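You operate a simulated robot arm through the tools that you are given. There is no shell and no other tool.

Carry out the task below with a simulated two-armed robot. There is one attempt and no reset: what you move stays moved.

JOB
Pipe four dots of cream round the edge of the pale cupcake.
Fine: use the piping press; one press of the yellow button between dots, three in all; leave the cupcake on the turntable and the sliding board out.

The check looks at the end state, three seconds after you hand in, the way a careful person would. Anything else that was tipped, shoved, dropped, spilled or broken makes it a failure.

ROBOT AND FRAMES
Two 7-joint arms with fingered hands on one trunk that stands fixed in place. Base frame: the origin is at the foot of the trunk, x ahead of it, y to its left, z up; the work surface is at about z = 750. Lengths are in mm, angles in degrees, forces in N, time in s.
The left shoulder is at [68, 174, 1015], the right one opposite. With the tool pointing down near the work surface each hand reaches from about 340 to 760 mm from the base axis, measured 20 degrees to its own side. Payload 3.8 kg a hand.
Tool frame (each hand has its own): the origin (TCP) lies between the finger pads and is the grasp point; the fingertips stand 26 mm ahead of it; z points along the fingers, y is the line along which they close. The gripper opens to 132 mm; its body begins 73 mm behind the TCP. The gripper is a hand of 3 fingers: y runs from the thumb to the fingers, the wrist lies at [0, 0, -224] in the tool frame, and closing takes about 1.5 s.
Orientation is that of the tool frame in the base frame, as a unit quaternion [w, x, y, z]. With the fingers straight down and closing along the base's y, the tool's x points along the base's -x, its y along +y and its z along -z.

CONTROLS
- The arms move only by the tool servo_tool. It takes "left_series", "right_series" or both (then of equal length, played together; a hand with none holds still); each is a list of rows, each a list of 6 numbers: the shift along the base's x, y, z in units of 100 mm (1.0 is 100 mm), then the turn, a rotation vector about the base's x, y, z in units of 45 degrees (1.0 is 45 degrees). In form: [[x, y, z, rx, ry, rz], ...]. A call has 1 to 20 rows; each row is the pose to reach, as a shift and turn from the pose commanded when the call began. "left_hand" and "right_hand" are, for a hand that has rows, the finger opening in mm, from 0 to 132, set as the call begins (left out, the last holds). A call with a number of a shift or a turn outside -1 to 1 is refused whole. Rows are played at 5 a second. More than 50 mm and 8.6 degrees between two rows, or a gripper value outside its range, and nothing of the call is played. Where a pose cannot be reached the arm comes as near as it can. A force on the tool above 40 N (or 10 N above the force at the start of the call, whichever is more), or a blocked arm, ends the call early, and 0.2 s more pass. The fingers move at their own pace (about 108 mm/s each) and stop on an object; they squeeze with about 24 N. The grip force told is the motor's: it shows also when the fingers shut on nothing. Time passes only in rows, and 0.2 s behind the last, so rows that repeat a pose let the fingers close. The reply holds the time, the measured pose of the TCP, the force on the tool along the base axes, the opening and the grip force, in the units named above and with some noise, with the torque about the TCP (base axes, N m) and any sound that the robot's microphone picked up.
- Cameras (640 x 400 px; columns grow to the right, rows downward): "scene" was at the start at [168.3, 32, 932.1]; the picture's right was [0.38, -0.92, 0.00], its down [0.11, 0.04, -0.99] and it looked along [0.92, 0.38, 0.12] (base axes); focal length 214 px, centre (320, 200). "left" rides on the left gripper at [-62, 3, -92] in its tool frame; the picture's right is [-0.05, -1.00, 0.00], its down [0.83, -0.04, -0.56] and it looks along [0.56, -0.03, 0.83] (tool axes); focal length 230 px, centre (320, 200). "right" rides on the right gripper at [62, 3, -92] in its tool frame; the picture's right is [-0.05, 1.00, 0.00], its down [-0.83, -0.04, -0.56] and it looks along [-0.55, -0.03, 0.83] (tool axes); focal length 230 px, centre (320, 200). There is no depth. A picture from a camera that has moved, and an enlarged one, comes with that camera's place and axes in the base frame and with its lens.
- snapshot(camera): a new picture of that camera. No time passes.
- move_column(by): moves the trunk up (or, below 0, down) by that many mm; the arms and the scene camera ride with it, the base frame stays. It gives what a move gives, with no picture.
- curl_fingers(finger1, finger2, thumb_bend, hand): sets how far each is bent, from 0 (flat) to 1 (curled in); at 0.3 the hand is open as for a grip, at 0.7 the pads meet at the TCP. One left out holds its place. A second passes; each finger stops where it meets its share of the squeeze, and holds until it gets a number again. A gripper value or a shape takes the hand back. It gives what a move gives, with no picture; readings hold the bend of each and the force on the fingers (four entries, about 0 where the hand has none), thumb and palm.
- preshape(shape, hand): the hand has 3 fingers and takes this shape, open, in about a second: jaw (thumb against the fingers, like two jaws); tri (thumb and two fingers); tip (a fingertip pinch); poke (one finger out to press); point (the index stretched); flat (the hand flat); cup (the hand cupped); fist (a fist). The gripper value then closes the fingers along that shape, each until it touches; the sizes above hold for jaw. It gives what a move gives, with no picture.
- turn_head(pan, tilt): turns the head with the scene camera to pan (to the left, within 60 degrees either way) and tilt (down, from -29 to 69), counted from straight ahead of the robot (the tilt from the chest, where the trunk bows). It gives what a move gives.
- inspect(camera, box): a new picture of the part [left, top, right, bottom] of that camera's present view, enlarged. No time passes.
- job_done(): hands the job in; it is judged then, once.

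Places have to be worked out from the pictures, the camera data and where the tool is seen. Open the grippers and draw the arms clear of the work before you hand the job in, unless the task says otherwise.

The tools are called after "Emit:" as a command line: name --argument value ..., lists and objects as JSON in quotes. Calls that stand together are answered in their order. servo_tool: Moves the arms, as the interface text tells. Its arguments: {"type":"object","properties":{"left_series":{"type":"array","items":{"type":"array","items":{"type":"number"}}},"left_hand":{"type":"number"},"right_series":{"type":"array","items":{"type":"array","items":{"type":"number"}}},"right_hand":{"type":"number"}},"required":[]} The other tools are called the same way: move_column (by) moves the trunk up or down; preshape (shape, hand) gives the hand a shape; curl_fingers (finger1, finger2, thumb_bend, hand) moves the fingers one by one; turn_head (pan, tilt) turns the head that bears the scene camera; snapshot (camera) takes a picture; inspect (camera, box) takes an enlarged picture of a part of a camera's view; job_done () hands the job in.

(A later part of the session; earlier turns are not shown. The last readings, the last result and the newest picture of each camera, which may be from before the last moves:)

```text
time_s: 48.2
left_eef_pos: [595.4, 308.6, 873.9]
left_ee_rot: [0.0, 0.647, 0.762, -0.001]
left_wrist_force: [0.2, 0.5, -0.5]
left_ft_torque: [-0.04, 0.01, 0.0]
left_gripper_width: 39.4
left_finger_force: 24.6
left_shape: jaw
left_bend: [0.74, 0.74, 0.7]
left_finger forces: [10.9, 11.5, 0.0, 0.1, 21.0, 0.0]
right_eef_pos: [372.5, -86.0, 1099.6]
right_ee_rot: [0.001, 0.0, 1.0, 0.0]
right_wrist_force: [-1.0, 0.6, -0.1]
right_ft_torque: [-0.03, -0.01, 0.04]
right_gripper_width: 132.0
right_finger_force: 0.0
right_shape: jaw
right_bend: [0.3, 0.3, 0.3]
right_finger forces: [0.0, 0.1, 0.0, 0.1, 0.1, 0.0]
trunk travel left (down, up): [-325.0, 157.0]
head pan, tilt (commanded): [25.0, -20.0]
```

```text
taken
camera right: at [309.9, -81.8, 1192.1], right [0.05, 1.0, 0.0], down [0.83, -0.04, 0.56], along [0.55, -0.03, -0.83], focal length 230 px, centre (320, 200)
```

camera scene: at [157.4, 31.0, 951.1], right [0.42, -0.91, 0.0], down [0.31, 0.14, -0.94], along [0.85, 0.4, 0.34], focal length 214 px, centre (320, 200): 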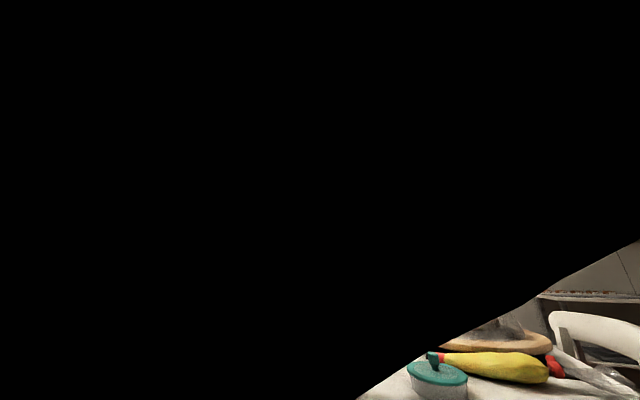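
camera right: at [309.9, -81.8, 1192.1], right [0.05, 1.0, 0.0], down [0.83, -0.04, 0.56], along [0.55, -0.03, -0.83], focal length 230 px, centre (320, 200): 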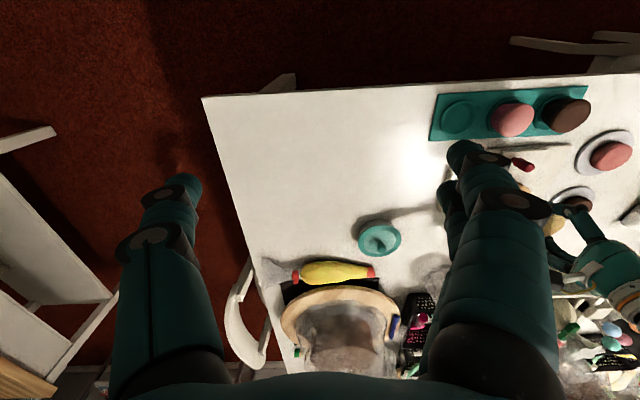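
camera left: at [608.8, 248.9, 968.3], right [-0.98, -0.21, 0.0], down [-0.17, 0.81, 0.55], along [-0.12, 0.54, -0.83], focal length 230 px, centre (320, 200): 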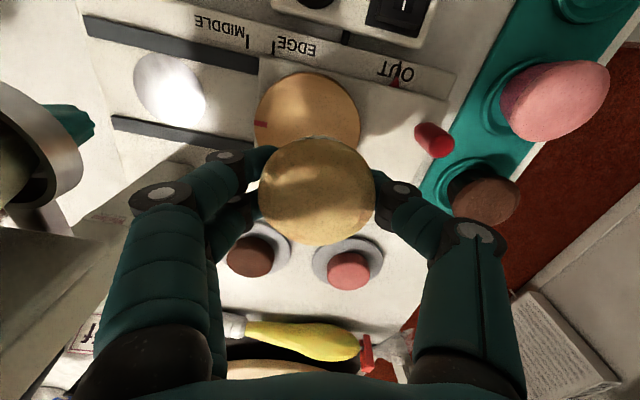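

The left arm's upper part sits right before the head, i.e. the elbow is swung inward and the forearm is nearly level, so the wrist flexion is limiting. I'll point the head back at the work, and test whether yaw −55° gives the missing 14 mm.

Emit:
turn_head --pan 25 --tilt 15

Emit:
servo_tool --left_series '[[-0.03, -0.01, 0, 0, 0, 0.17], [-0.03, -0.02, 0, 0, 0, 0.34], [-0.03, -0.03, 0, 0, 0, 0.51], [-0.03, -0.04, 0, 0, 0, 0.58], [-0.03, -0.05, 0, 0, 0, 0.58]]'

Emit:
servo_tool --left_series '[[0.05, 0, 0, 0, 0, 0], [0.1, 0, 0, 0, 0, 0], [0.14, 0, 0, 0, 0, 0], [0.14, 0, 0, 0, 0, 0]]'

```text
time_s: 49.2
left_eef_pos: [595.1, 309.0, 875.5]
left_ee_rot: [0.001, 0.648, 0.761, -0.002]
left_wrist_force: [-0.2, 0.4, -0.5]
left_ft_torque: [-0.02, 0.02, -0.01]
left_gripper_width: 39.4
left_finger_force: 24.1
left_shape: jaw
left_bend: [0.74, 0.74, 0.7]
left_finger forces: [11.0, 11.5, 0.0, 0.1, 21.1, 0.0]
right_eef_pos: [372.9, -84.7, 1100.2]
right_ee_rot: [0.0, -0.001, 1.0, 0.001]
right_wrist_force: [0.3, -0.1, 0.1]
right_ft_torque: [0.01, 0.0, 0.02]
right_gripper_width: 131.9
right_finger_force: 0.0
right_shape: jaw
right_bend: [0.3, 0.3, 0.3]
right_finger forces: [0.1, 0.1, 0.0, 0.0, 0.1, 0.0]
trunk travel left (down, up): [-325.0, 157.0]
head pan, tilt (commanded): [25.0, 15.0]
```

```text
time_s: 50.4
left_eef_pos: [591.2, 304.3, 874.8]
left_ee_rot: [0.002, 0.458, 0.889, -0.002]
left_wrist_force: [0.1, 0.0, -0.6]
left_ft_torque: [0.01, -0.01, 0.01]
left_gripper_width: 39.2
left_finger_force: 24.3
left_shape: jaw
left_bend: [0.74, 0.74, 0.7]
left_finger forces: [10.9, 11.4, 0.1, 0.1, 21.1, 0.0]
right_eef_pos: [370.5, -84.8, 1100.4]
right_ee_rot: [0.0, 0.0, 1.0, 0.0]
right_wrist_force: [-0.3, 0.2, 0.7]
right_ft_torque: [0.03, 0.01, 0.0]
right_gripper_width: 131.7
right_finger_force: 0.0
right_shape: jaw
right_bend: [0.3, 0.3, 0.3]
right_finger forces: [0.0, 0.1, 0.1, 0.0, 0.1, 0.0]
trunk travel left (down, up): [-325.0, 157.0]
head pan, tilt (commanded): [25.0, 15.0]
```

```text
time_s: 51.4
left_eef_pos: [594.4, 306.5, 875.4]
left_ee_rot: [0.001, 0.459, 0.889, -0.001]
left_wrist_force: [0.2, 0.2, -1.0]
left_ft_torque: [-0.05, 0.02, 0.02]
left_gripper_width: 39.5
left_finger_force: 24.1
left_shape: jaw
left_bend: [0.74, 0.74, 0.7]
left_finger forces: [10.9, 11.5, 0.0, 0.0, 21.0, 0.0]
left hand out of reach, approached as far as the arm can: row 1, 2, 3, 4
right_eef_pos: [371.8, -86.1, 1100.4]
right_ee_rot: [0.0, 0.001, 1.0, 0.0]
right_wrist_force: [0.2, -0.5, 0.4]
right_ft_torque: [-0.02, -0.03, -0.04]
right_gripper_width: 131.9
right_finger_force: 0.0
right_shape: jaw
right_bend: [0.3, 0.3, 0.3]
right_finger forces: [0.0, 0.0, 0.0, 0.0, 0.0, 0.0]
trunk travel left (down, up): [-325.0, 157.0]
head pan, tilt (commanded): [25.0, 15.0]
```

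The x limit near 594 is independent of yaw and height, so it is a posture limit. I'll look at the right arm, which is still in its starting posture, to learn the arm geometry.

Emit:
turn_head --pan -40 --tilt -20

Emit:
snapshot --camera "scene"

Emit:
turn_head --pan 5 --tilt 0

Emit:
snapshot --camera "scene"

```text
time_s: 52.8
left_eef_pos: [595.0, 307.8, 875.5]
left_ee_rot: [0.001, 0.459, 0.888, -0.001]
left_wrist_force: [0.0, -0.3, -0.1]
left_ft_torque: [-0.02, -0.04, -0.01]
left_gripper_width: 39.3
left_finger_force: 24.2
left_shape: jaw
left_bend: [0.74, 0.74, 0.7]
left_finger forces: [10.8, 11.5, 0.1, 0.0, 21.0, 0.0]
right_eef_pos: [370.8, -84.9, 1101.1]
right_ee_rot: [0.0, 0.001, 1.0, 0.0]
right_wrist_force: [0.1, 0.4, 0.3]
right_ft_torque: [-0.01, -0.02, 0.01]
right_gripper_width: 132.0
right_finger_force: 0.0
right_shape: jaw
right_bend: [0.3, 0.3, 0.3]
right_finger forces: [0.0, 0.0, 0.0, 0.1, 0.0, 0.1]
trunk travel left (down, up): [-325.0, 157.0]
head pan, tilt (commanded): [-40.0, -20.0]
```

```text
taken
camera scene: at [146.8, -50.0, 951.0], right [-0.64, -0.77, 0.0], down [0.26, -0.22, -0.94], along [0.72, -0.6, 0.34], focal length 214 px, centre (320, 200)
```

scene: 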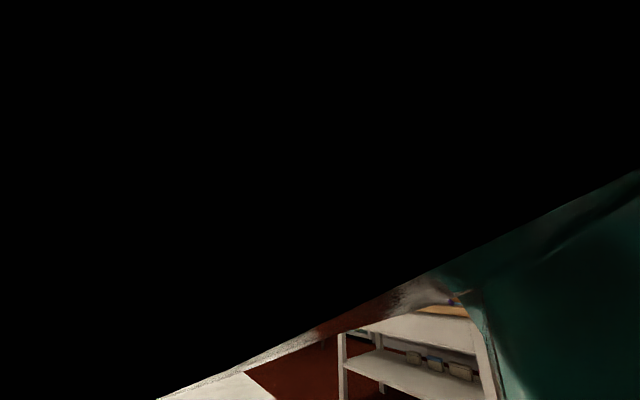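

```text
time_s: 53.9
left_eef_pos: [594.0, 308.2, 875.8]
left_ee_rot: [0.001, 0.458, 0.889, -0.001]
left_wrist_force: [1.1, 0.0, -1.0]
left_ft_torque: [0.02, 0.01, -0.01]
left_gripper_width: 39.4
left_finger_force: 23.7
left_shape: jaw
left_bend: [0.74, 0.74, 0.7]
left_finger forces: [10.9, 11.5, 0.1, 0.1, 21.0, 0.0]
right_eef_pos: [370.2, -84.8, 1100.3]
right_ee_rot: [0.0, 0.0, 1.0, 0.0]
right_wrist_force: [0.3, 0.3, 0.2]
right_ft_torque: [0.01, 0.02, -0.01]
right_gripper_width: 132.1
right_finger_force: 0.1
right_shape: jaw
right_bend: [0.3, 0.3, 0.3]
right_finger forces: [0.0, 0.0, 0.0, 0.0, 0.0, 0.0]
trunk travel left (down, up): [-325.0, 157.0]
head pan, tilt (commanded): [5.0, 0.0]
```

```text
taken
camera scene: at [178.2, 6.6, 921.8], right [0.09, -1.0, 0.0], down [0.0, 0.0, -1.0], along [1.0, 0.09, 0.0], focal length 214 px, centre (320, 200)
```

scene: 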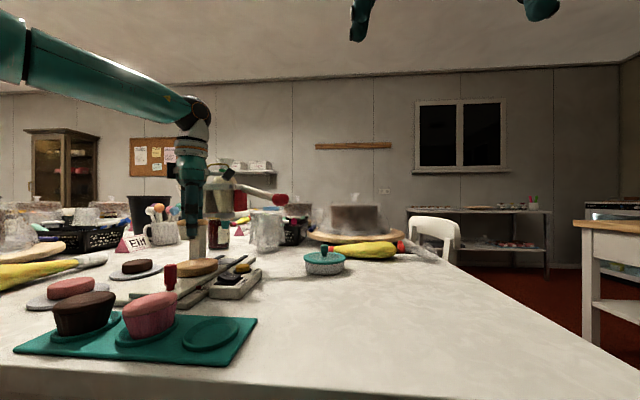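

The dark area was just the head's own hood. The arm is visible here: forearm coming from the upper left. I'll pan left at level tilt to see the whole arm.

Emit:
turn_head --pan 50 --tilt 0

Emit:
snapshot --camera "scene"

```text
time_s: 55.0
left_eef_pos: [595.4, 307.9, 875.2]
left_ee_rot: [0.001, 0.459, 0.889, -0.001]
left_wrist_force: [0.1, -0.3, -0.3]
left_ft_torque: [-0.01, 0.0, 0.0]
left_gripper_width: 39.7
left_finger_force: 24.4
left_shape: jaw
left_bend: [0.74, 0.74, 0.7]
left_finger forces: [11.0, 11.5, 0.0, 0.1, 21.0, 0.0]
right_eef_pos: [371.4, -85.3, 1100.7]
right_ee_rot: [0.0, 0.0, 1.0, -0.001]
right_wrist_force: [0.4, -0.1, -0.7]
right_ft_torque: [0.01, 0.0, -0.02]
right_gripper_width: 132.0
right_finger_force: 0.1
right_shape: jaw
right_bend: [0.3, 0.3, 0.3]
right_finger forces: [0.1, 0.0, 0.1, 0.0, 0.0, 0.0]
trunk travel left (down, up): [-325.0, 157.0]
head pan, tilt (commanded): [50.0, 0.0]
```

```text
taken
camera scene: at [146.4, 67.7, 921.8], right [0.77, -0.64, 0.0], down [0.0, 0.0, -1.0], along [0.64, 0.77, 0.0], focal length 214 px, centre (320, 200)
```

scene: 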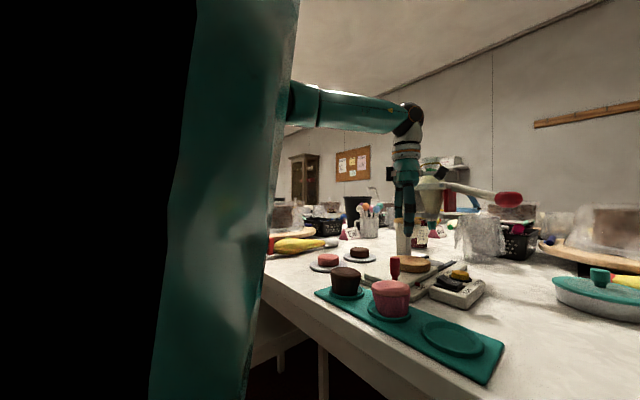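

The elbow is far out to the left, so the posture is limited, but a small forward tilt of the hand (about 4.5°) moves the wrist back ~18 mm and gives the missing reach; such a small tilt still lets the cupcake settle flat. I'll tilt by ry −0.1 and step to x≈604.

Emit:
servo_tool --left_series '[[0, 0, 0, 0, -0.05, 0], [0, -0.01, 0, 0, -0.1, 0], [0.04, -0.02, 0, 0, -0.1, 0], [0.09, -0.03, 0, 0, -0.1, 0], [0.09, -0.03, 0, 0, -0.1, 0]]'

Emit:
turn_head --pan 25 --tilt 15

Emit:
snapshot --camera "left"

Emit:
inspect --camera "scene" --box '[230, 60, 390, 220]'

```text
time_s: 56.2
left_eef_pos: [603.1, 305.1, 876.6]
left_ee_rot: [0.035, 0.458, 0.888, 0.017]
left_wrist_force: [-0.5, -0.4, -1.3]
left_ft_torque: [-0.01, -0.04, -0.01]
left_gripper_width: 39.4
left_finger_force: 23.9
left_shape: jaw
left_bend: [0.74, 0.74, 0.7]
left_finger forces: [10.8, 11.5, 0.0, 0.0, 20.9, 0.0]
right_eef_pos: [371.6, -85.2, 1100.8]
right_ee_rot: [0.0, 0.0, 1.0, 0.0]
right_wrist_force: [-0.2, -1.0, 0.4]
right_ft_torque: [-0.02, 0.02, 0.02]
right_gripper_width: 132.1
right_finger_force: 0.1
right_shape: jaw
right_bend: [0.3, 0.3, 0.3]
right_finger forces: [0.1, 0.1, 0.0, 0.1, 0.1, 0.1]
trunk travel left (down, up): [-325.0, 157.0]
head pan, tilt (commanded): [50.0, 0.0]
```

```text
time_s: 57.1
left_eef_pos: [603.1, 305.9, 875.6]
left_ee_rot: [0.037, 0.459, 0.888, 0.016]
left_wrist_force: [0.1, -0.5, 0.7]
left_ft_torque: [0.01, 0.03, 0.05]
left_gripper_width: 39.5
left_finger_force: 24.0
left_shape: jaw
left_bend: [0.74, 0.74, 0.7]
left_finger forces: [10.8, 11.4, 0.1, 0.1, 20.9, 0.0]
right_eef_pos: [371.4, -84.6, 1100.6]
right_ee_rot: [0.0, 0.001, 1.0, 0.0]
right_wrist_force: [-1.2, 0.5, 0.5]
right_ft_torque: [-0.04, -0.02, 0.0]
right_gripper_width: 132.1
right_finger_force: 0.0
right_shape: jaw
right_bend: [0.3, 0.3, 0.3]
right_finger forces: [0.1, 0.1, 0.0, 0.0, 0.0, 0.0]
trunk travel left (down, up): [-325.0, 157.0]
head pan, tilt (commanded): [25.0, 15.0]
```

```text
taken
camera left: at [635.3, 256.8, 971.9], right [-0.78, -0.62, -0.06], down [-0.56, 0.65, 0.51], along [-0.28, 0.43, -0.86], focal length 230 px, centre (320, 200)
```

left: 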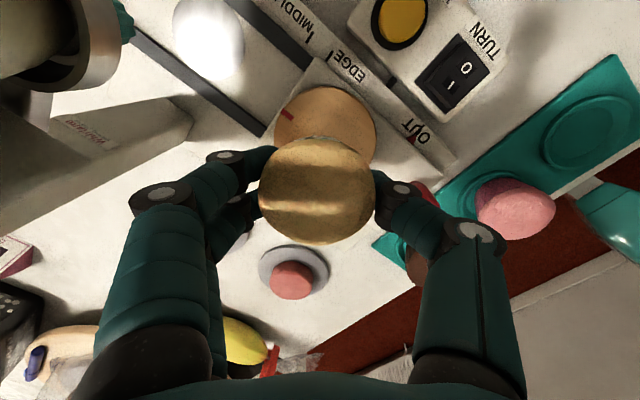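

```text
2.50 times, centred on (310, 140) of scene
camera zoom: at [173.1, 38.4, 897.7], right [0.42, -0.91, 0.0], down [-0.23, -0.11, -0.97], along [0.88, 0.41, -0.26], focal length 536 px, centre (345, 350)
```

zoom: 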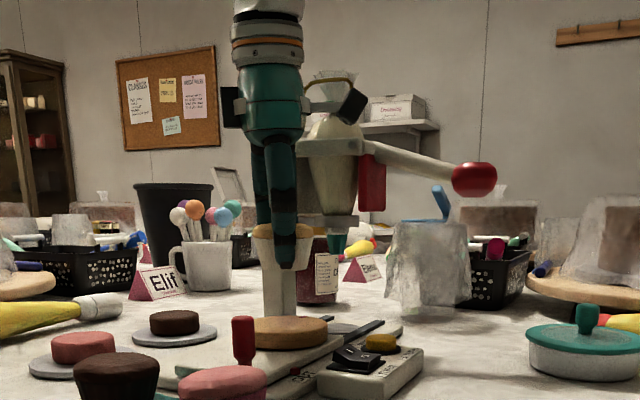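

Reached without warning. I'll zoom on the disc from the wrist camera to check the alignment before lowering.

Emit:
inspect --camera "left" --box '[240, 60, 410, 260]'

```text
2.00 times, centred on (325, 160) of left
camera zoom: at [635.3, 256.8, 971.9], right [-0.78, -0.62, -0.06], down [-0.56, 0.65, 0.51], along [-0.28, 0.43, -0.86], focal length 460 px, centre (310, 280)
```

zoom: 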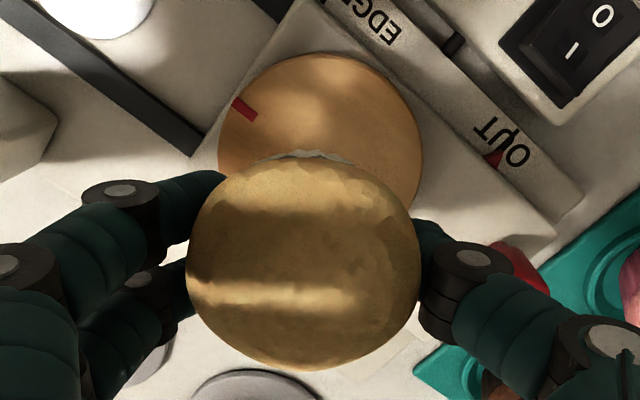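

Cupcake cap centre is about [607, 303.6] (bottom ~[609.8, 303.6] due to tilt) and the disc centre about [607, 304], so I shift −2 mm in x and lower to about z 836 first.

Emit:
servo_tool --left_series '[[-0.02, 0.005, -0.12, 0, 0, 0], [-0.02, 0.005, -0.24, 0, 0, 0], [-0.02, 0.005, -0.34, 0, 0, 0], [-0.02, 0.005, -0.4, 0, 0, 0], [-0.02, 0.005, -0.4, 0, 0, 0]]'

Emit:
snapshot --camera "left"

Emit:
inspect --camera "scene" --box '[260, 120, 380, 220]'

```text
time_s: 58.3
left_eef_pos: [602.3, 305.2, 834.9]
left_ee_rot: [0.036, 0.459, 0.888, 0.016]
left_wrist_force: [-0.5, -0.3, -0.2]
left_ft_torque: [0.03, 0.01, -0.02]
left_gripper_width: 39.5
left_finger_force: 23.5
left_shape: jaw
left_bend: [0.74, 0.74, 0.7]
left_finger forces: [10.8, 11.4, 0.1, 0.0, 20.9, 0.0]
right_eef_pos: [371.1, -84.7, 1100.2]
right_ee_rot: [0.0, 0.001, 1.0, 0.0]
right_wrist_force: [1.5, -0.7, 0.0]
right_ft_torque: [0.0, 0.02, 0.02]
right_gripper_width: 131.7
right_finger_force: 0.1
right_shape: jaw
right_bend: [0.3, 0.3, 0.3]
right_finger forces: [0.1, 0.0, 0.0, 0.0, 0.1, 0.0]
trunk travel left (down, up): [-325.0, 157.0]
head pan, tilt (commanded): [25.0, 15.0]
```

```text
taken
camera left: at [633.5, 257.2, 931.4], right [-0.78, -0.62, -0.06], down [-0.56, 0.65, 0.51], along [-0.28, 0.43, -0.86], focal length 230 px, centre (320, 200)
```

left: 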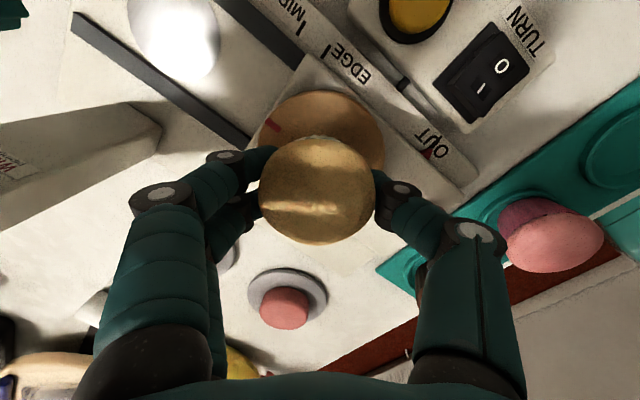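

```text
4.00 times, centred on (320, 170) of scene
camera zoom: at [173.1, 38.3, 897.7], right [0.42, -0.91, 0.0], down [-0.23, -0.11, -0.97], along [0.88, 0.41, -0.26], focal length 858 px, centre (320, 320)
```

zoom: 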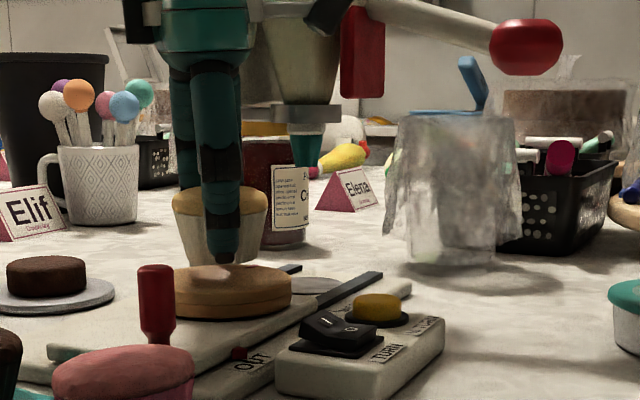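

Close to the disc now. I'll zoom tightly on the cupcake and disc from the head camera to check the sideways centring.

Emit:
inspect --camera "scene" --box '[290, 155, 350, 205]'

Emit:
inspect --camera "left" --box '[240, 70, 400, 250]'

```text
8.00 times, centred on (320, 180) of scene
camera zoom: at [173.1, 38.3, 897.7], right [0.42, -0.91, 0.0], down [-0.23, -0.11, -0.97], along [0.88, 0.41, -0.26], focal length 1716 px, centre (320, 360)
```

zoom: 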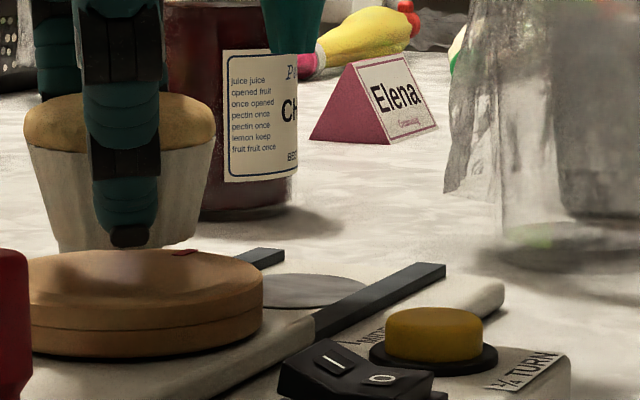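

```text
2.22 times, centred on (320, 160) of left
camera zoom: at [633.5, 257.2, 931.4], right [-0.78, -0.62, -0.06], down [-0.56, 0.65, 0.51], along [-0.28, 0.43, -0.86], focal length 511 px, centre (320, 289)
```

zoom: 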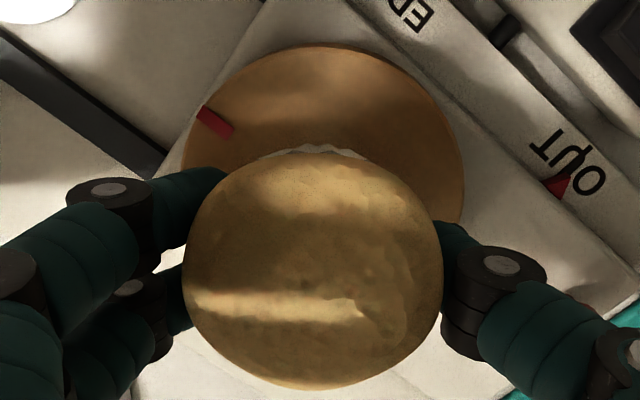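

Both cameras agree the cupcake is centred within ~2 mm; it still hangs about 12 mm above the disc. I'll go down 9 mm and read the force.

Emit:
servo_tool --left_series '[[-0.005, 0, -0.03, 0, 0, 0], [-0.01, 0, -0.06, 0, 0, 0], [-0.01, 0, -0.09, 0, 0, 0], [-0.01, 0, -0.09, 0, 0, 0]]'

Emit:
inspect --camera "scene" --box '[290, 155, 350, 205]'

```text
time_s: 59.3
left_eef_pos: [601.1, 305.5, 825.3]
left_ee_rot: [0.037, 0.458, 0.888, 0.016]
left_wrist_force: [0.2, 0.5, -0.7]
left_ft_torque: [-0.02, -0.02, 0.01]
left_gripper_width: 39.3
left_finger_force: 24.2
left_shape: jaw
left_bend: [0.74, 0.74, 0.7]
left_finger forces: [10.8, 11.4, 0.0, 0.0, 20.8, 0.1]
right_eef_pos: [372.3, -85.1, 1100.2]
right_ee_rot: [0.0, 0.0, 1.0, 0.0]
right_wrist_force: [-0.4, -0.7, 0.5]
right_ft_torque: [-0.04, -0.03, 0.03]
right_gripper_width: 131.7
right_finger_force: 0.2
right_shape: jaw
right_bend: [0.3, 0.3, 0.3]
right_finger forces: [0.0, 0.1, 0.0, 0.0, 0.0, 0.0]
trunk travel left (down, up): [-325.0, 157.0]
head pan, tilt (commanded): [25.0, 15.0]
```

```text
8.00 times, centred on (320, 180) of scene
camera zoom: at [173.1, 38.3, 897.7], right [0.42, -0.91, 0.0], down [-0.23, -0.11, -0.97], along [0.88, 0.41, -0.26], focal length 1716 px, centre (320, 360)
```

zoom: 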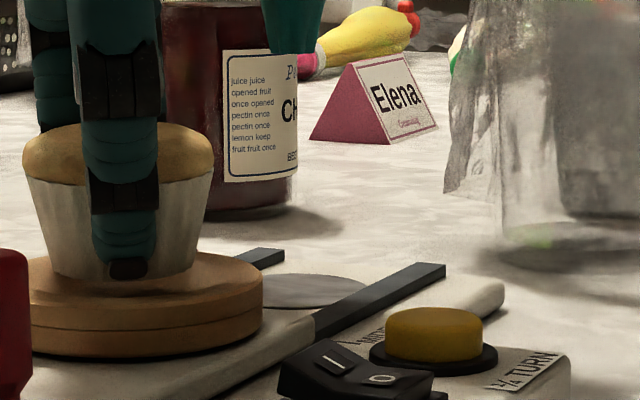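

No contact yet (force ≈ 0); the gap looks like a few mm. I'll go down 2 mm more at a time.

Emit:
servo_tool --left_series '[[0, 0, -0.01, 0, 0, 0], [0, 0, -0.02, 0, 0, 0], [0, 0, -0.02, 0, 0, 0]]'

Emit:
inspect --camera "scene" --box '[290, 155, 350, 205]'

```text
time_s: 60.1
left_eef_pos: [600.5, 306.2, 824.0]
left_ee_rot: [0.037, 0.458, 0.888, 0.017]
left_wrist_force: [-0.1, -0.4, -1.2]
left_ft_torque: [-0.02, 0.02, 0.0]
left_gripper_width: 39.5
left_finger_force: 23.9
left_shape: jaw
left_bend: [0.74, 0.74, 0.7]
left_finger forces: [10.8, 11.4, 0.1, 0.0, 20.9, 0.0]
right_eef_pos: [371.6, -85.2, 1099.9]
right_ee_rot: [-0.001, 0.0, 1.0, 0.0]
right_wrist_force: [0.2, 0.0, 0.3]
right_ft_torque: [0.01, -0.02, -0.01]
right_gripper_width: 132.1
right_finger_force: 0.1
right_shape: jaw
right_bend: [0.3, 0.3, 0.3]
right_finger forces: [0.1, 0.0, 0.0, 0.1, 0.0, 0.1]
trunk travel left (down, up): [-325.0, 157.0]
head pan, tilt (commanded): [25.0, 15.0]
```

```text
8.00 times, centred on (320, 180) of scene
camera zoom: at [173.1, 38.3, 897.7], right [0.42, -0.91, 0.0], down [-0.23, -0.11, -0.97], along [0.88, 0.41, -0.26], focal length 1716 px, centre (320, 360)
```

zoom: 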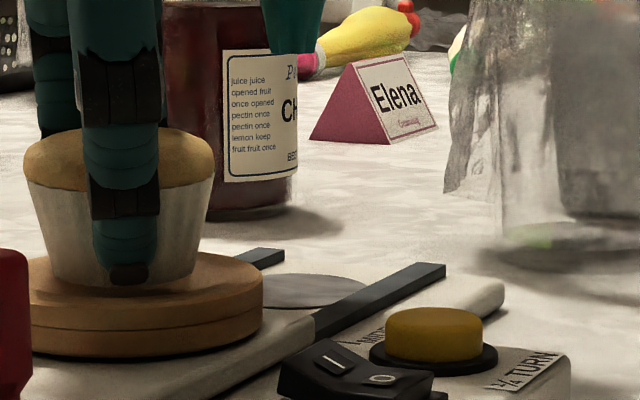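

Still no contact force (Fz about −1). Another 2 mm.

Emit:
servo_tool --left_series '[[0, 0, -0.01, 0, 0, 0], [0, 0, -0.02, 0, 0, 0], [0, 0, -0.02, 0, 0, 0]]'

Emit:
servo_tool --left_series '[[0, 0, -0.01, 0, 0, 0], [0, 0, -0.01, 0, 0, 0]]'

Emit:
inspect --camera "scene" --box '[290, 155, 350, 205]'

```text
time_s: 60.9
left_eef_pos: [601.2, 304.5, 823.1]
left_ee_rot: [0.036, 0.458, 0.888, 0.017]
left_wrist_force: [0.5, 0.2, 0.0]
left_ft_torque: [-0.01, 0.01, -0.01]
left_gripper_width: 39.4
left_finger_force: 24.1
left_shape: jaw
left_bend: [0.74, 0.74, 0.7]
left_finger forces: [10.8, 11.4, 0.1, 0.0, 20.9, 0.0]
right_eef_pos: [371.1, -85.2, 1100.4]
right_ee_rot: [0.0, 0.0, 1.0, 0.001]
right_wrist_force: [-0.3, 0.0, -0.3]
right_ft_torque: [0.01, 0.03, 0.03]
right_gripper_width: 132.1
right_finger_force: 0.1
right_shape: jaw
right_bend: [0.3, 0.3, 0.3]
right_finger forces: [0.0, 0.1, 0.0, 0.0, 0.1, 0.0]
trunk travel left (down, up): [-325.0, 157.0]
head pan, tilt (commanded): [25.0, 15.0]
```

```text
time_s: 61.5
left_eef_pos: [601.3, 305.7, 821.1]
left_ee_rot: [0.036, 0.459, 0.887, 0.016]
left_wrist_force: [-0.5, 0.1, -0.6]
left_ft_torque: [-0.02, -0.03, -0.01]
left_gripper_width: 39.2
left_finger_force: 23.7
left_shape: jaw
left_bend: [0.74, 0.74, 0.7]
left_finger forces: [10.8, 11.4, 0.0, 0.0, 20.7, 0.0]
right_eef_pos: [371.4, -84.3, 1099.4]
right_ee_rot: [-0.001, 0.0, 1.0, 0.0]
right_wrist_force: [-0.6, -0.4, 0.5]
right_ft_torque: [-0.01, -0.01, -0.01]
right_gripper_width: 132.2
right_finger_force: 0.0
right_shape: jaw
right_bend: [0.3, 0.3, 0.3]
right_finger forces: [0.0, 0.0, 0.0, 0.0, 0.0, 0.0]
trunk travel left (down, up): [-325.0, 157.0]
head pan, tilt (commanded): [25.0, 15.0]
```

```text
8.00 times, centred on (320, 180) of scene
camera zoom: at [173.1, 38.3, 897.7], right [0.42, -0.91, 0.0], down [-0.23, -0.11, -0.97], along [0.88, 0.41, -0.26], focal length 1716 px, centre (320, 360)
```

zoom: 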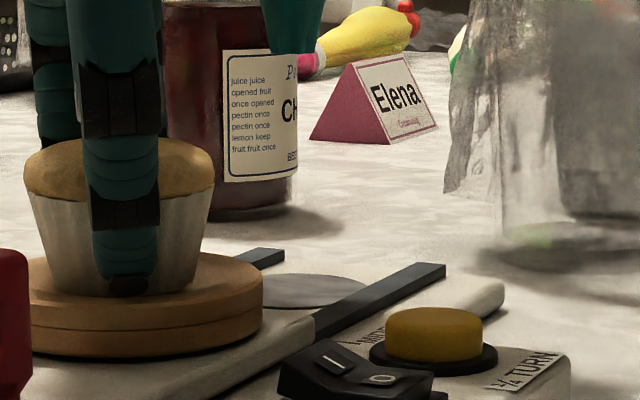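

The cup's front bottom edge is at row ~297; contact should come about 2 mm lower. I'll continue 2 mm.

Emit:
servo_tool --left_series '[[0, 0, -0.01, 0, 0, 0], [0, 0, -0.015, 0, 0, 0], [0, 0, -0.015, 0, 0, 0]]'

Emit:
servo_tool --left_series '[[0, 0, -0.01, 0, 0, 0], [0, 0, -0.01, 0, 0, 0]]'

Emit:
inspect --camera "scene" --box '[290, 155, 350, 205]'

```text
time_s: 62.3
left_eef_pos: [601.3, 304.0, 820.8]
left_ee_rot: [0.037, 0.459, 0.888, 0.017]
left_wrist_force: [0.6, -1.2, 2.2]
left_ft_torque: [-0.01, 0.06, -0.04]
left_gripper_width: 39.3
left_finger_force: 24.4
left_shape: jaw
left_bend: [0.74, 0.74, 0.7]
left_finger forces: [11.1, 11.6, 0.0, 0.1, 23.2, 0.1]
right_eef_pos: [370.9, -84.6, 1101.4]
right_ee_rot: [0.0, 0.001, 1.0, 0.0]
right_wrist_force: [0.4, -1.2, 0.2]
right_ft_torque: [-0.02, 0.0, -0.02]
right_gripper_width: 131.9
right_finger_force: 0.1
right_shape: jaw
right_bend: [0.3, 0.3, 0.3]
right_finger forces: [0.0, 0.1, 0.1, 0.0, 0.0, 0.0]
trunk travel left (down, up): [-325.0, 157.0]
head pan, tilt (commanded): [25.0, 15.0]
```

```text
time_s: 62.9
left_eef_pos: [600.0, 304.9, 820.4]
left_ee_rot: [0.036, 0.458, 0.888, 0.018]
left_wrist_force: [-0.4, -1.1, 5.1]
left_ft_torque: [-0.1, 0.2, 0.01]
left_gripper_width: 39.3
left_finger_force: 23.8
left_shape: jaw
left_bend: [0.74, 0.74, 0.7]
left_finger forces: [11.4, 12.1, 0.0, 0.1, 28.6, 0.0]
right_eef_pos: [370.8, -85.8, 1099.6]
right_ee_rot: [0.0, 0.0, 1.0, 0.0]
right_wrist_force: [-0.1, 0.0, 0.8]
right_ft_torque: [0.07, 0.01, -0.06]
right_gripper_width: 131.8
right_finger_force: 0.1
right_shape: jaw
right_bend: [0.3, 0.3, 0.3]
right_finger forces: [0.0, 0.1, 0.0, 0.0, 0.0, 0.0]
trunk travel left (down, up): [-325.0, 157.0]
head pan, tilt (commanded): [25.0, 15.0]
```

```text
8.00 times, centred on (320, 180) of scene
camera zoom: at [172.8, 38.1, 897.8], right [0.42, -0.91, 0.0], down [-0.23, -0.11, -0.97], along [0.88, 0.41, -0.26], focal length 1716 px, centre (320, 360)
```

zoom: 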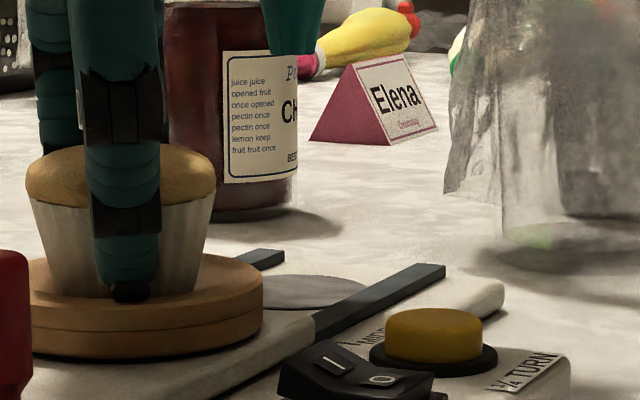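

Contact is made (Fz +5 N, thumb load rising). I'll relieve 1 mm and open the fingers to 60 gently.

Emit:
servo_tool --left_series '[[0, 0, 0.01, 0, 0, 0], [0, 0, 0.01, 0, 0, 0]]'

Emit:
servo_tool --left_series '[[0, 0, 0, 0, 0, 0], [0, 0, 0, 0, 0, 0], [0, 0, 0, 0, 0, 0]]' --left_hand 52

Emit:
inspect --camera "scene" --box '[290, 155, 350, 205]'

Emit:
snapshot --camera "left"

```text
time_s: 63.5
left_eef_pos: [600.2, 304.6, 819.6]
left_ee_rot: [0.037, 0.458, 0.888, 0.017]
left_wrist_force: [0.1, 0.3, 2.1]
left_ft_torque: [0.0, 0.07, 0.04]
left_gripper_width: 39.7
left_finger_force: 23.9
left_shape: jaw
left_bend: [0.74, 0.74, 0.7]
left_finger forces: [11.4, 12.3, 0.1, 0.0, 24.6, 0.0]
right_eef_pos: [370.9, -85.7, 1100.6]
right_ee_rot: [0.001, 0.0, 1.0, 0.0]
right_wrist_force: [-0.6, 0.7, -0.4]
right_ft_torque: [0.01, 0.02, 0.02]
right_gripper_width: 131.9
right_finger_force: 0.0
right_shape: jaw
right_bend: [0.3, 0.3, 0.3]
right_finger forces: [0.0, 0.1, 0.0, 0.1, 0.0, 0.0]
trunk travel left (down, up): [-325.0, 157.0]
head pan, tilt (commanded): [25.0, 15.0]
```

```text
time_s: 64.3
left_eef_pos: [600.3, 304.8, 819.9]
left_ee_rot: [0.037, 0.458, 0.888, 0.017]
left_wrist_force: [0.3, 0.4, 1.3]
left_ft_torque: [-0.02, 0.03, -0.01]
left_gripper_width: 50.5
left_finger_force: 0.2
left_shape: jaw
left_bend: [0.73, 0.74, 0.7]
left_finger forces: [0.1, 0.1, 0.0, 0.0, 1.6, 0.0]
right_eef_pos: [371.8, -85.3, 1100.8]
right_ee_rot: [-0.001, -0.001, 1.0, 0.0]
right_wrist_force: [0.0, 0.5, 0.6]
right_ft_torque: [0.01, 0.0, 0.02]
right_gripper_width: 132.0
right_finger_force: 0.0
right_shape: jaw
right_bend: [0.3, 0.3, 0.3]
right_finger forces: [0.1, 0.1, 0.0, 0.0, 0.0, 0.0]
trunk travel left (down, up): [-325.0, 157.0]
head pan, tilt (commanded): [25.0, 15.0]
```

```text
8.00 times, centred on (320, 180) of scene
camera zoom: at [173.1, 38.3, 897.7], right [0.42, -0.91, 0.0], down [-0.23, -0.11, -0.97], along [0.88, 0.41, -0.26], focal length 1716 px, centre (320, 360)
```

zoom: 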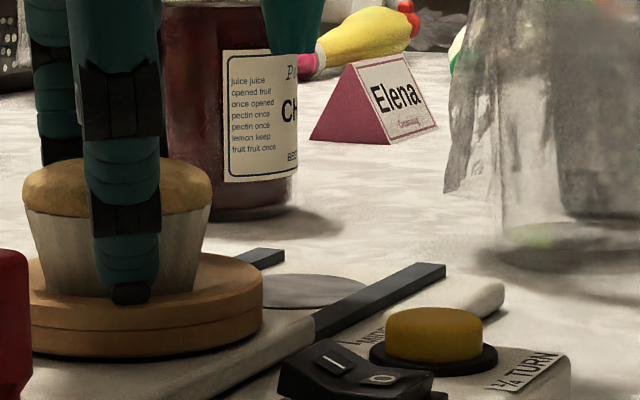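

```text
taken
camera left: at [632.4, 257.1, 916.5], right [-0.78, -0.62, -0.06], down [-0.56, 0.65, 0.51], along [-0.28, 0.43, -0.86], focal length 230 px, centre (320, 200)
```

left: 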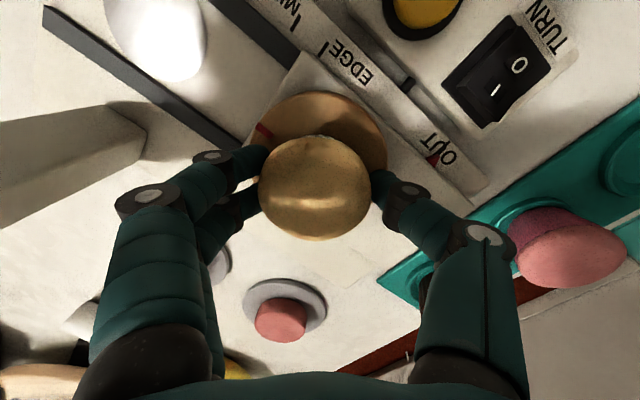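

The cupcake has been let down and stands level. I'll ease up 2 mm and open further to 85 so the fingers clear the cap.

Emit:
servo_tool --left_series '[[0, 0, 0.02, 0, 0, 0], [0, 0, 0.02, 0, 0, 0], [0, 0, 0.02, 0, 0, 0], [0, 0, 0.02, 0, 0, 0], [0, 0, 0.02, 0, 0, 0]]' --left_hand 85

Emit:
inspect --camera "scene" --box '[270, 115, 370, 205]'

Emit:
snapshot --camera "left"

```text
time_s: 65.5
left_eef_pos: [600.5, 305.6, 821.3]
left_ee_rot: [0.036, 0.459, 0.888, 0.018]
left_wrist_force: [0.8, -0.3, -0.6]
left_ft_torque: [0.01, -0.03, -0.03]
left_gripper_width: 84.5
left_finger_force: 0.0
left_shape: jaw
left_bend: [0.7, 0.7, 0.68]
left_finger forces: [0.0, 0.1, 0.0, 0.1, 0.1, 0.1]
right_eef_pos: [372.3, -84.6, 1099.5]
right_ee_rot: [0.0, 0.0, 1.0, -0.001]
right_wrist_force: [0.2, 0.4, -0.1]
right_ft_torque: [0.02, -0.02, 0.0]
right_gripper_width: 131.9
right_finger_force: 0.1
right_shape: jaw
right_bend: [0.3, 0.3, 0.3]
right_finger forces: [0.0, 0.0, 0.0, 0.0, 0.1, 0.0]
trunk travel left (down, up): [-325.0, 157.0]
head pan, tilt (commanded): [25.0, 15.0]
```

```text
4.44 times, centred on (320, 160) of scene
camera zoom: at [173.1, 38.3, 897.7], right [0.42, -0.91, 0.0], down [-0.23, -0.11, -0.97], along [0.88, 0.41, -0.26], focal length 953 px, centre (320, 378)
```

zoom: 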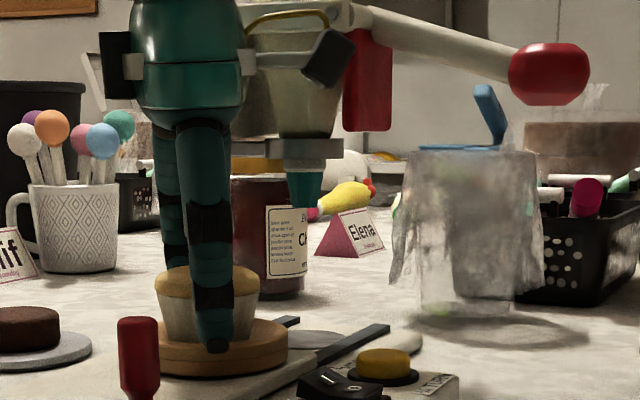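

```text
taken
camera left: at [632.3, 257.1, 918.4], right [-0.78, -0.62, -0.06], down [-0.56, 0.65, 0.51], along [-0.28, 0.43, -0.86], focal length 230 px, centre (320, 200)
```

left: 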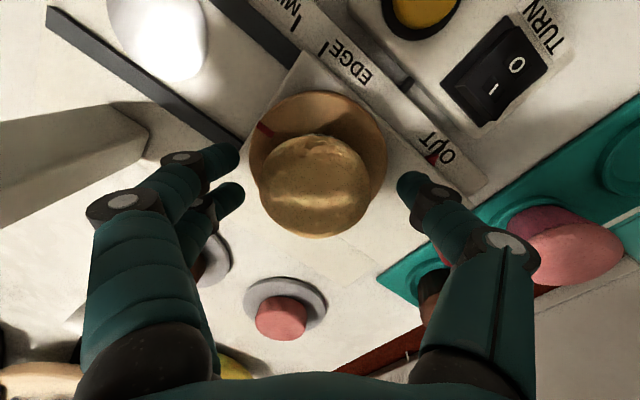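

The cupcake stands on the turntable, about centred (offset roughly 1–3 mm). I'll raise the hand straight up, clear of the cap, then look.

Emit:
servo_tool --left_series '[[0, 0, 0.15, 0, 0, 0], [0, 0, 0.35, 0, 0, 0], [0, 0, 0.6, 0, 0, 0], [0, 0, 0.8, 0, 0, 0], [0, 0, 0.8, 0, 0, 0]]'

Emit:
servo_tool --left_series '[[-0.25, 0, 0.1, 0, 0, 0], [-0.5, 0, 0.2, 0, 0, 0], [-0.75, 0, 0.2, 0, 0.05, 0], [-1.0, 0, 0.2, 0, 0.1, 0], [-1.0, 0, 0.2, 0, 0.1, 0]]'

Emit:
snapshot --camera "left"

Emit:
inspect --camera "scene" --box '[250, 105, 390, 215]'

```text
time_s: 66.7
left_eef_pos: [601.5, 306.2, 901.6]
left_ee_rot: [0.037, 0.459, 0.888, 0.016]
left_wrist_force: [0.1, -0.3, 0.5]
left_ft_torque: [0.0, 0.02, -0.03]
left_gripper_width: 84.4
left_finger_force: 0.0
left_shape: jaw
left_bend: [0.7, 0.7, 0.68]
left_finger forces: [0.1, 0.0, 0.0, 0.1, 0.1, 0.0]
right_eef_pos: [372.1, -85.0, 1100.2]
right_ee_rot: [0.0, 0.0, 1.0, 0.0]
right_wrist_force: [-1.0, 0.0, -0.5]
right_ft_torque: [0.0, 0.02, -0.01]
right_gripper_width: 132.0
right_finger_force: 0.0
right_shape: jaw
right_bend: [0.3, 0.3, 0.3]
right_finger forces: [0.1, 0.0, 0.1, 0.0, 0.0, 0.1]
trunk travel left (down, up): [-325.0, 157.0]
head pan, tilt (commanded): [25.0, 15.0]
```

```text
time_s: 67.9
left_eef_pos: [500.0, 305.9, 920.3]
left_ee_rot: [0.001, 0.459, 0.889, -0.002]
left_wrist_force: [0.3, -0.4, -0.5]
left_ft_torque: [0.01, -0.03, -0.03]
left_gripper_width: 84.8
left_finger_force: 0.1
left_shape: jaw
left_bend: [0.7, 0.7, 0.68]
left_finger forces: [0.1, 0.0, 0.0, 0.0, 0.0, 0.0]
right_eef_pos: [372.2, -86.2, 1099.3]
right_ee_rot: [0.0, 0.0, 1.0, 0.0]
right_wrist_force: [0.2, 0.0, 0.0]
right_ft_torque: [0.01, 0.01, -0.05]
right_gripper_width: 132.2
right_finger_force: 0.1
right_shape: jaw
right_bend: [0.3, 0.3, 0.3]
right_finger forces: [0.0, 0.1, 0.0, 0.0, 0.1, 0.0]
trunk travel left (down, up): [-325.0, 157.0]
head pan, tilt (commanded): [25.0, 15.0]
```

```text
taken
camera left: at [539.8, 257.1, 1015.0], right [-0.78, -0.62, 0.0], down [-0.52, 0.65, 0.55], along [-0.35, 0.43, -0.83], focal length 230 px, centre (320, 200)
```

left: 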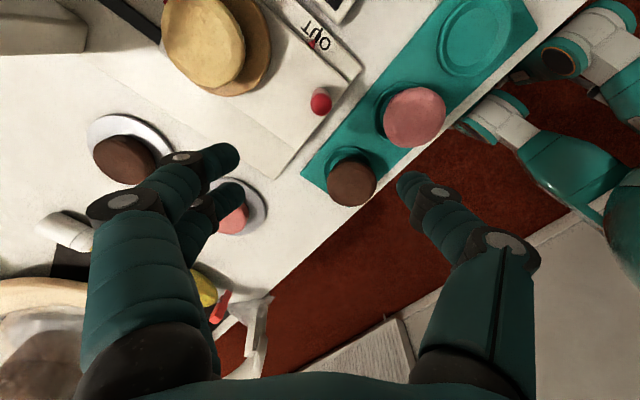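

```text
3.64 times, centred on (320, 160) of scene
camera zoom: at [173.2, 38.3, 897.6], right [0.42, -0.91, 0.0], down [-0.23, -0.11, -0.97], along [0.88, 0.41, -0.26], focal length 780 px, centre (320, 346)
```

zoom: 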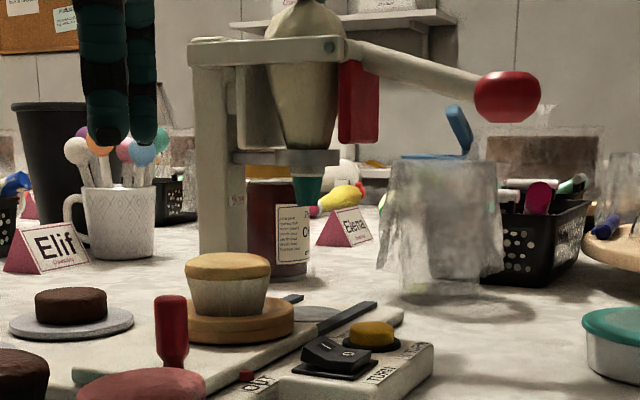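

The cupcake stands level and centred on the disc; handle top is at about [514, 287, 812]. I'll turn the hand to yaw ≈ −25° and open moderately, moving above the handle for a grip with the fingers well away from the cupcake.

Emit:
servo_tool --left_series '[[0.03, -0.05, 0, 0, 0, 0.17], [0.06, -0.1, -0.1, 0, 0, 0.34], [0.1, -0.15, -0.2, 0, 0, 0.51], [0.14, -0.19, -0.3, 0, 0, 0.66], [0.14, -0.19, -0.3, 0, 0, 0.66]]' --left_hand 70

Emit:
servo_tool --left_series '[[0, 0, 0, 0, -0.09, 0], [0, 0, 0, 0, -0.18, 0], [0, 0, 0, 0, -0.18, 0]]'

Emit:
snapshot --camera "left"

Emit:
inspect --camera "scene" --box '[250, 105, 390, 215]'

```text
time_s: 69.1
left_eef_pos: [516.1, 285.4, 891.2]
left_ee_rot: [0.002, 0.215, 0.977, -0.001]
left_wrist_force: [-0.1, -0.5, 0.1]
left_ft_torque: [-0.01, 0.01, -0.01]
left_gripper_width: 70.6
left_finger_force: 0.0
left_shape: jaw
left_bend: [0.72, 0.72, 0.7]
left_finger forces: [0.0, 0.1, 0.1, 0.0, 0.0, 0.1]
right_eef_pos: [370.3, -84.8, 1099.9]
right_ee_rot: [0.001, -0.001, 1.0, -0.001]
right_wrist_force: [-1.0, 0.6, -1.1]
right_ft_torque: [0.0, 0.02, 0.01]
right_gripper_width: 131.8
right_finger_force: 0.0
right_shape: jaw
right_bend: [0.3, 0.3, 0.3]
right_finger forces: [0.0, 0.0, 0.1, 0.0, 0.0, 0.0]
trunk travel left (down, up): [-325.0, 157.0]
head pan, tilt (commanded): [25.0, 15.0]
```

```text
time_s: 69.9
left_eef_pos: [513.5, 285.4, 891.9]
left_ee_rot: [0.071, 0.216, 0.974, 0.014]
left_wrist_force: [-0.2, 0.1, -0.1]
left_ft_torque: [-0.02, 0.04, -0.02]
left_gripper_width: 70.9
left_finger_force: 0.0
left_shape: jaw
left_bend: [0.72, 0.72, 0.7]
left_finger forces: [0.1, 0.0, 0.1, 0.0, 0.1, 0.0]
right_eef_pos: [370.9, -84.3, 1099.5]
right_ee_rot: [0.0, -0.001, 1.0, 0.0]
right_wrist_force: [-0.2, 0.0, 0.1]
right_ft_torque: [0.01, 0.0, 0.02]
right_gripper_width: 131.7
right_finger_force: 0.0
right_shape: jaw
right_bend: [0.3, 0.3, 0.3]
right_finger forces: [0.1, 0.0, 0.0, 0.1, 0.1, 0.1]
trunk travel left (down, up): [-325.0, 157.0]
head pan, tilt (commanded): [25.0, 15.0]
```

```text
taken
camera left: at [558.8, 262.9, 992.4], right [-0.37, -0.93, -0.05], down [-0.84, 0.31, 0.44], along [-0.39, 0.2, -0.9], focal length 230 px, centre (320, 200)
```

left: 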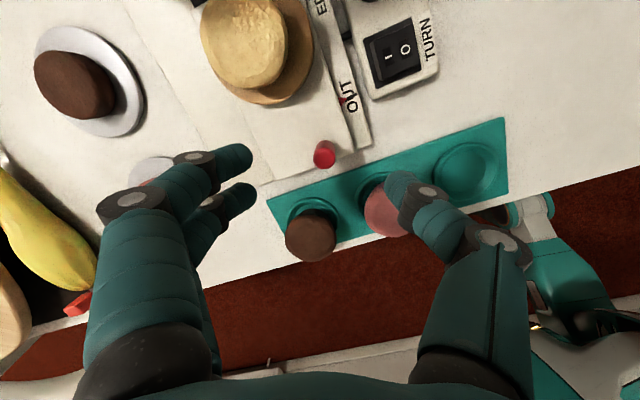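

```text
3.64 times, centred on (320, 160) of scene
camera zoom: at [173.1, 38.3, 897.7], right [0.42, -0.91, 0.0], down [-0.23, -0.11, -0.97], along [0.88, 0.41, -0.26], focal length 780 px, centre (320, 346)
```

zoom: 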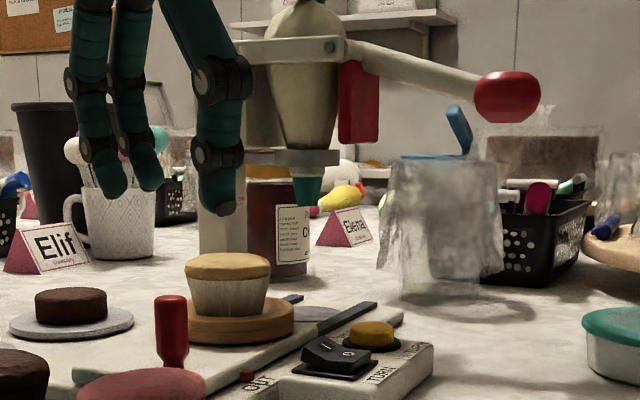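

The handle is centred below the hand (about [516, 286]). I'll descend to TCP z≈806 around the handle.

Emit:
servo_tool --left_series '[[0, 0, -0.3, 0, 0, 0], [0, 0, -0.6, 0, 0, 0], [0, 0, -0.75, 0, 0, 0], [0, 0, -0.85, 0, 0, 0], [0, 0, -0.85, 0, 0, 0]]'

Emit:
snapshot --camera "left"

Emit:
inspect --camera "scene" --box '[250, 105, 390, 215]'

```text
time_s: 71.1
left_eef_pos: [512.8, 286.6, 806.0]
left_ee_rot: [0.07, 0.215, 0.974, 0.013]
left_wrist_force: [-0.1, 0.5, -0.5]
left_ft_torque: [-0.01, -0.01, 0.0]
left_gripper_width: 70.4
left_finger_force: 0.2
left_shape: jaw
left_bend: [0.72, 0.72, 0.7]
left_finger forces: [0.0, 0.1, 0.0, 0.1, 0.0, 0.2]
right_eef_pos: [369.3, -85.1, 1099.8]
right_ee_rot: [0.001, 0.0, 1.0, 0.0]
right_wrist_force: [-0.3, -0.2, -0.3]
right_ft_torque: [0.05, -0.01, 0.0]
right_gripper_width: 131.9
right_finger_force: 0.0
right_shape: jaw
right_bend: [0.3, 0.3, 0.3]
right_finger forces: [0.0, 0.0, 0.1, 0.0, 0.1, 0.1]
trunk travel left (down, up): [-325.0, 157.0]
head pan, tilt (commanded): [25.0, 15.0]
```

```text
taken
camera left: at [558.8, 263.3, 907.4], right [-0.37, -0.93, -0.05], down [-0.84, 0.31, 0.44], along [-0.39, 0.2, -0.9], focal length 230 px, centre (320, 200)
```

left: 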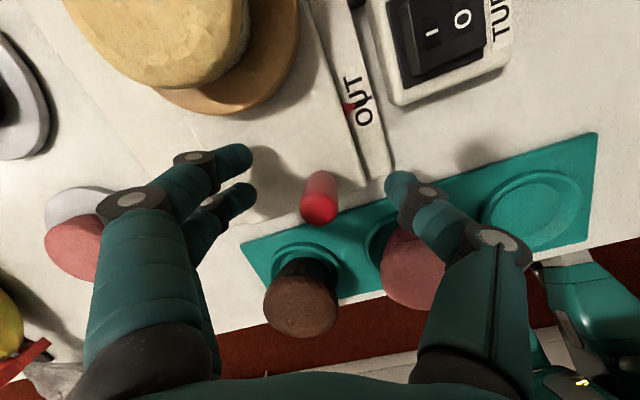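

```text
3.64 times, centred on (320, 160) of scene
camera zoom: at [173.1, 38.2, 897.7], right [0.42, -0.91, 0.0], down [-0.23, -0.11, -0.97], along [0.88, 0.41, -0.26], focal length 780 px, centre (320, 346)
```

zoom: 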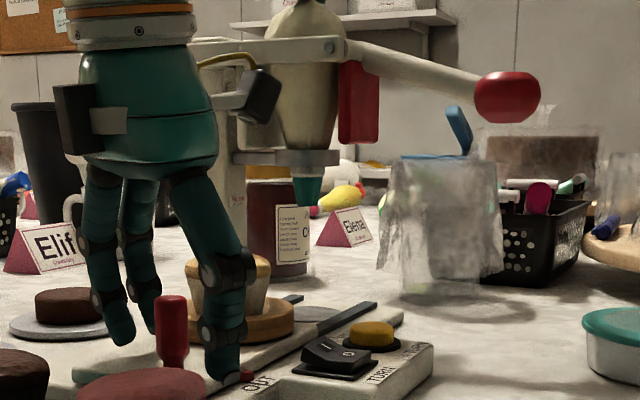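

The handle stands between thumb and fingers, centred within 2 mm. I'll close the fingers on it.

Emit:
servo_tool --left_series '[[0, 0, 0, 0, 0, 0], [0, 0, 0, 0, 0, 0], [0, 0, 0, 0, 0, 0], [0, 0, 0, 0, 0, 0], [0, 0, 0, 0, 0, 0], [0, 0, 0, 0, 0, 0]]' --left_hand 8

Emit:
snapshot --camera "left"

Emit:
inspect --camera "scene" --box '[250, 105, 390, 215]'

```text
time_s: 72.5
left_eef_pos: [514.7, 286.7, 807.0]
left_ee_rot: [0.07, 0.216, 0.974, 0.014]
left_wrist_force: [-0.4, -7.0, -4.4]
left_ft_torque: [-0.14, 0.07, 0.02]
left_gripper_width: 3.2
left_finger_force: 24.2
left_shape: jaw
left_bend: [0.66, 0.71, 0.7]
left_finger forces: [7.1, 11.1, 0.0, 0.0, 23.3, 0.0]
right_eef_pos: [371.1, -85.4, 1100.0]
right_ee_rot: [0.001, -0.001, 1.0, 0.0]
right_wrist_force: [-0.2, 0.1, -0.1]
right_ft_torque: [-0.02, 0.0, 0.05]
right_gripper_width: 132.1
right_finger_force: 0.0
right_shape: jaw
right_bend: [0.3, 0.3, 0.3]
right_finger forces: [0.0, 0.0, 0.1, 0.1, 0.0, 0.0]
trunk travel left (down, up): [-325.0, 157.0]
head pan, tilt (commanded): [25.0, 15.0]
```

```text
taken
camera left: at [558.9, 262.7, 907.4], right [-0.37, -0.93, -0.05], down [-0.84, 0.31, 0.44], along [-0.39, 0.21, -0.9], focal length 230 px, centre (320, 200)
```

left: 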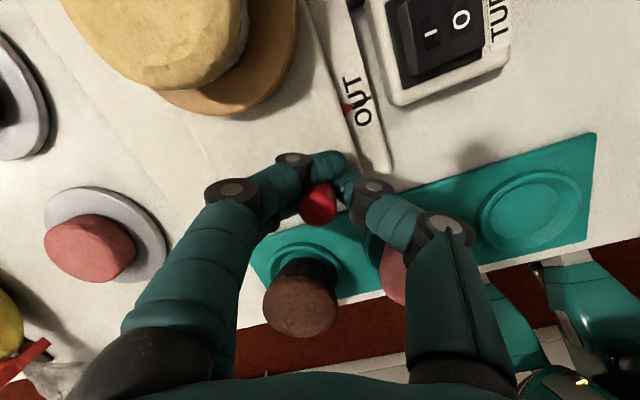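

```text
3.64 times, centred on (320, 160) of scene
camera zoom: at [173.3, 37.9, 897.6], right [0.42, -0.91, 0.0], down [-0.23, -0.11, -0.97], along [0.88, 0.41, -0.26], focal length 780 px, centre (320, 346)
```

zoom: 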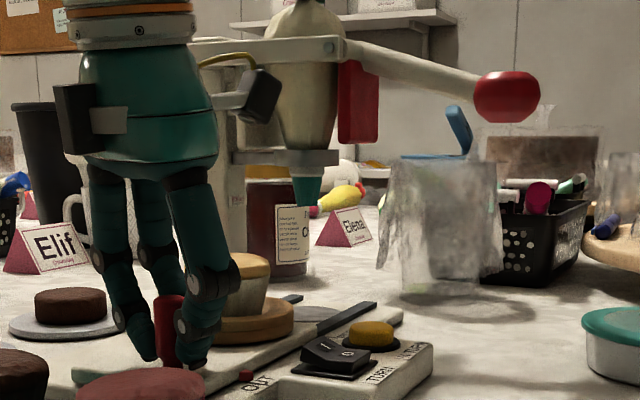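

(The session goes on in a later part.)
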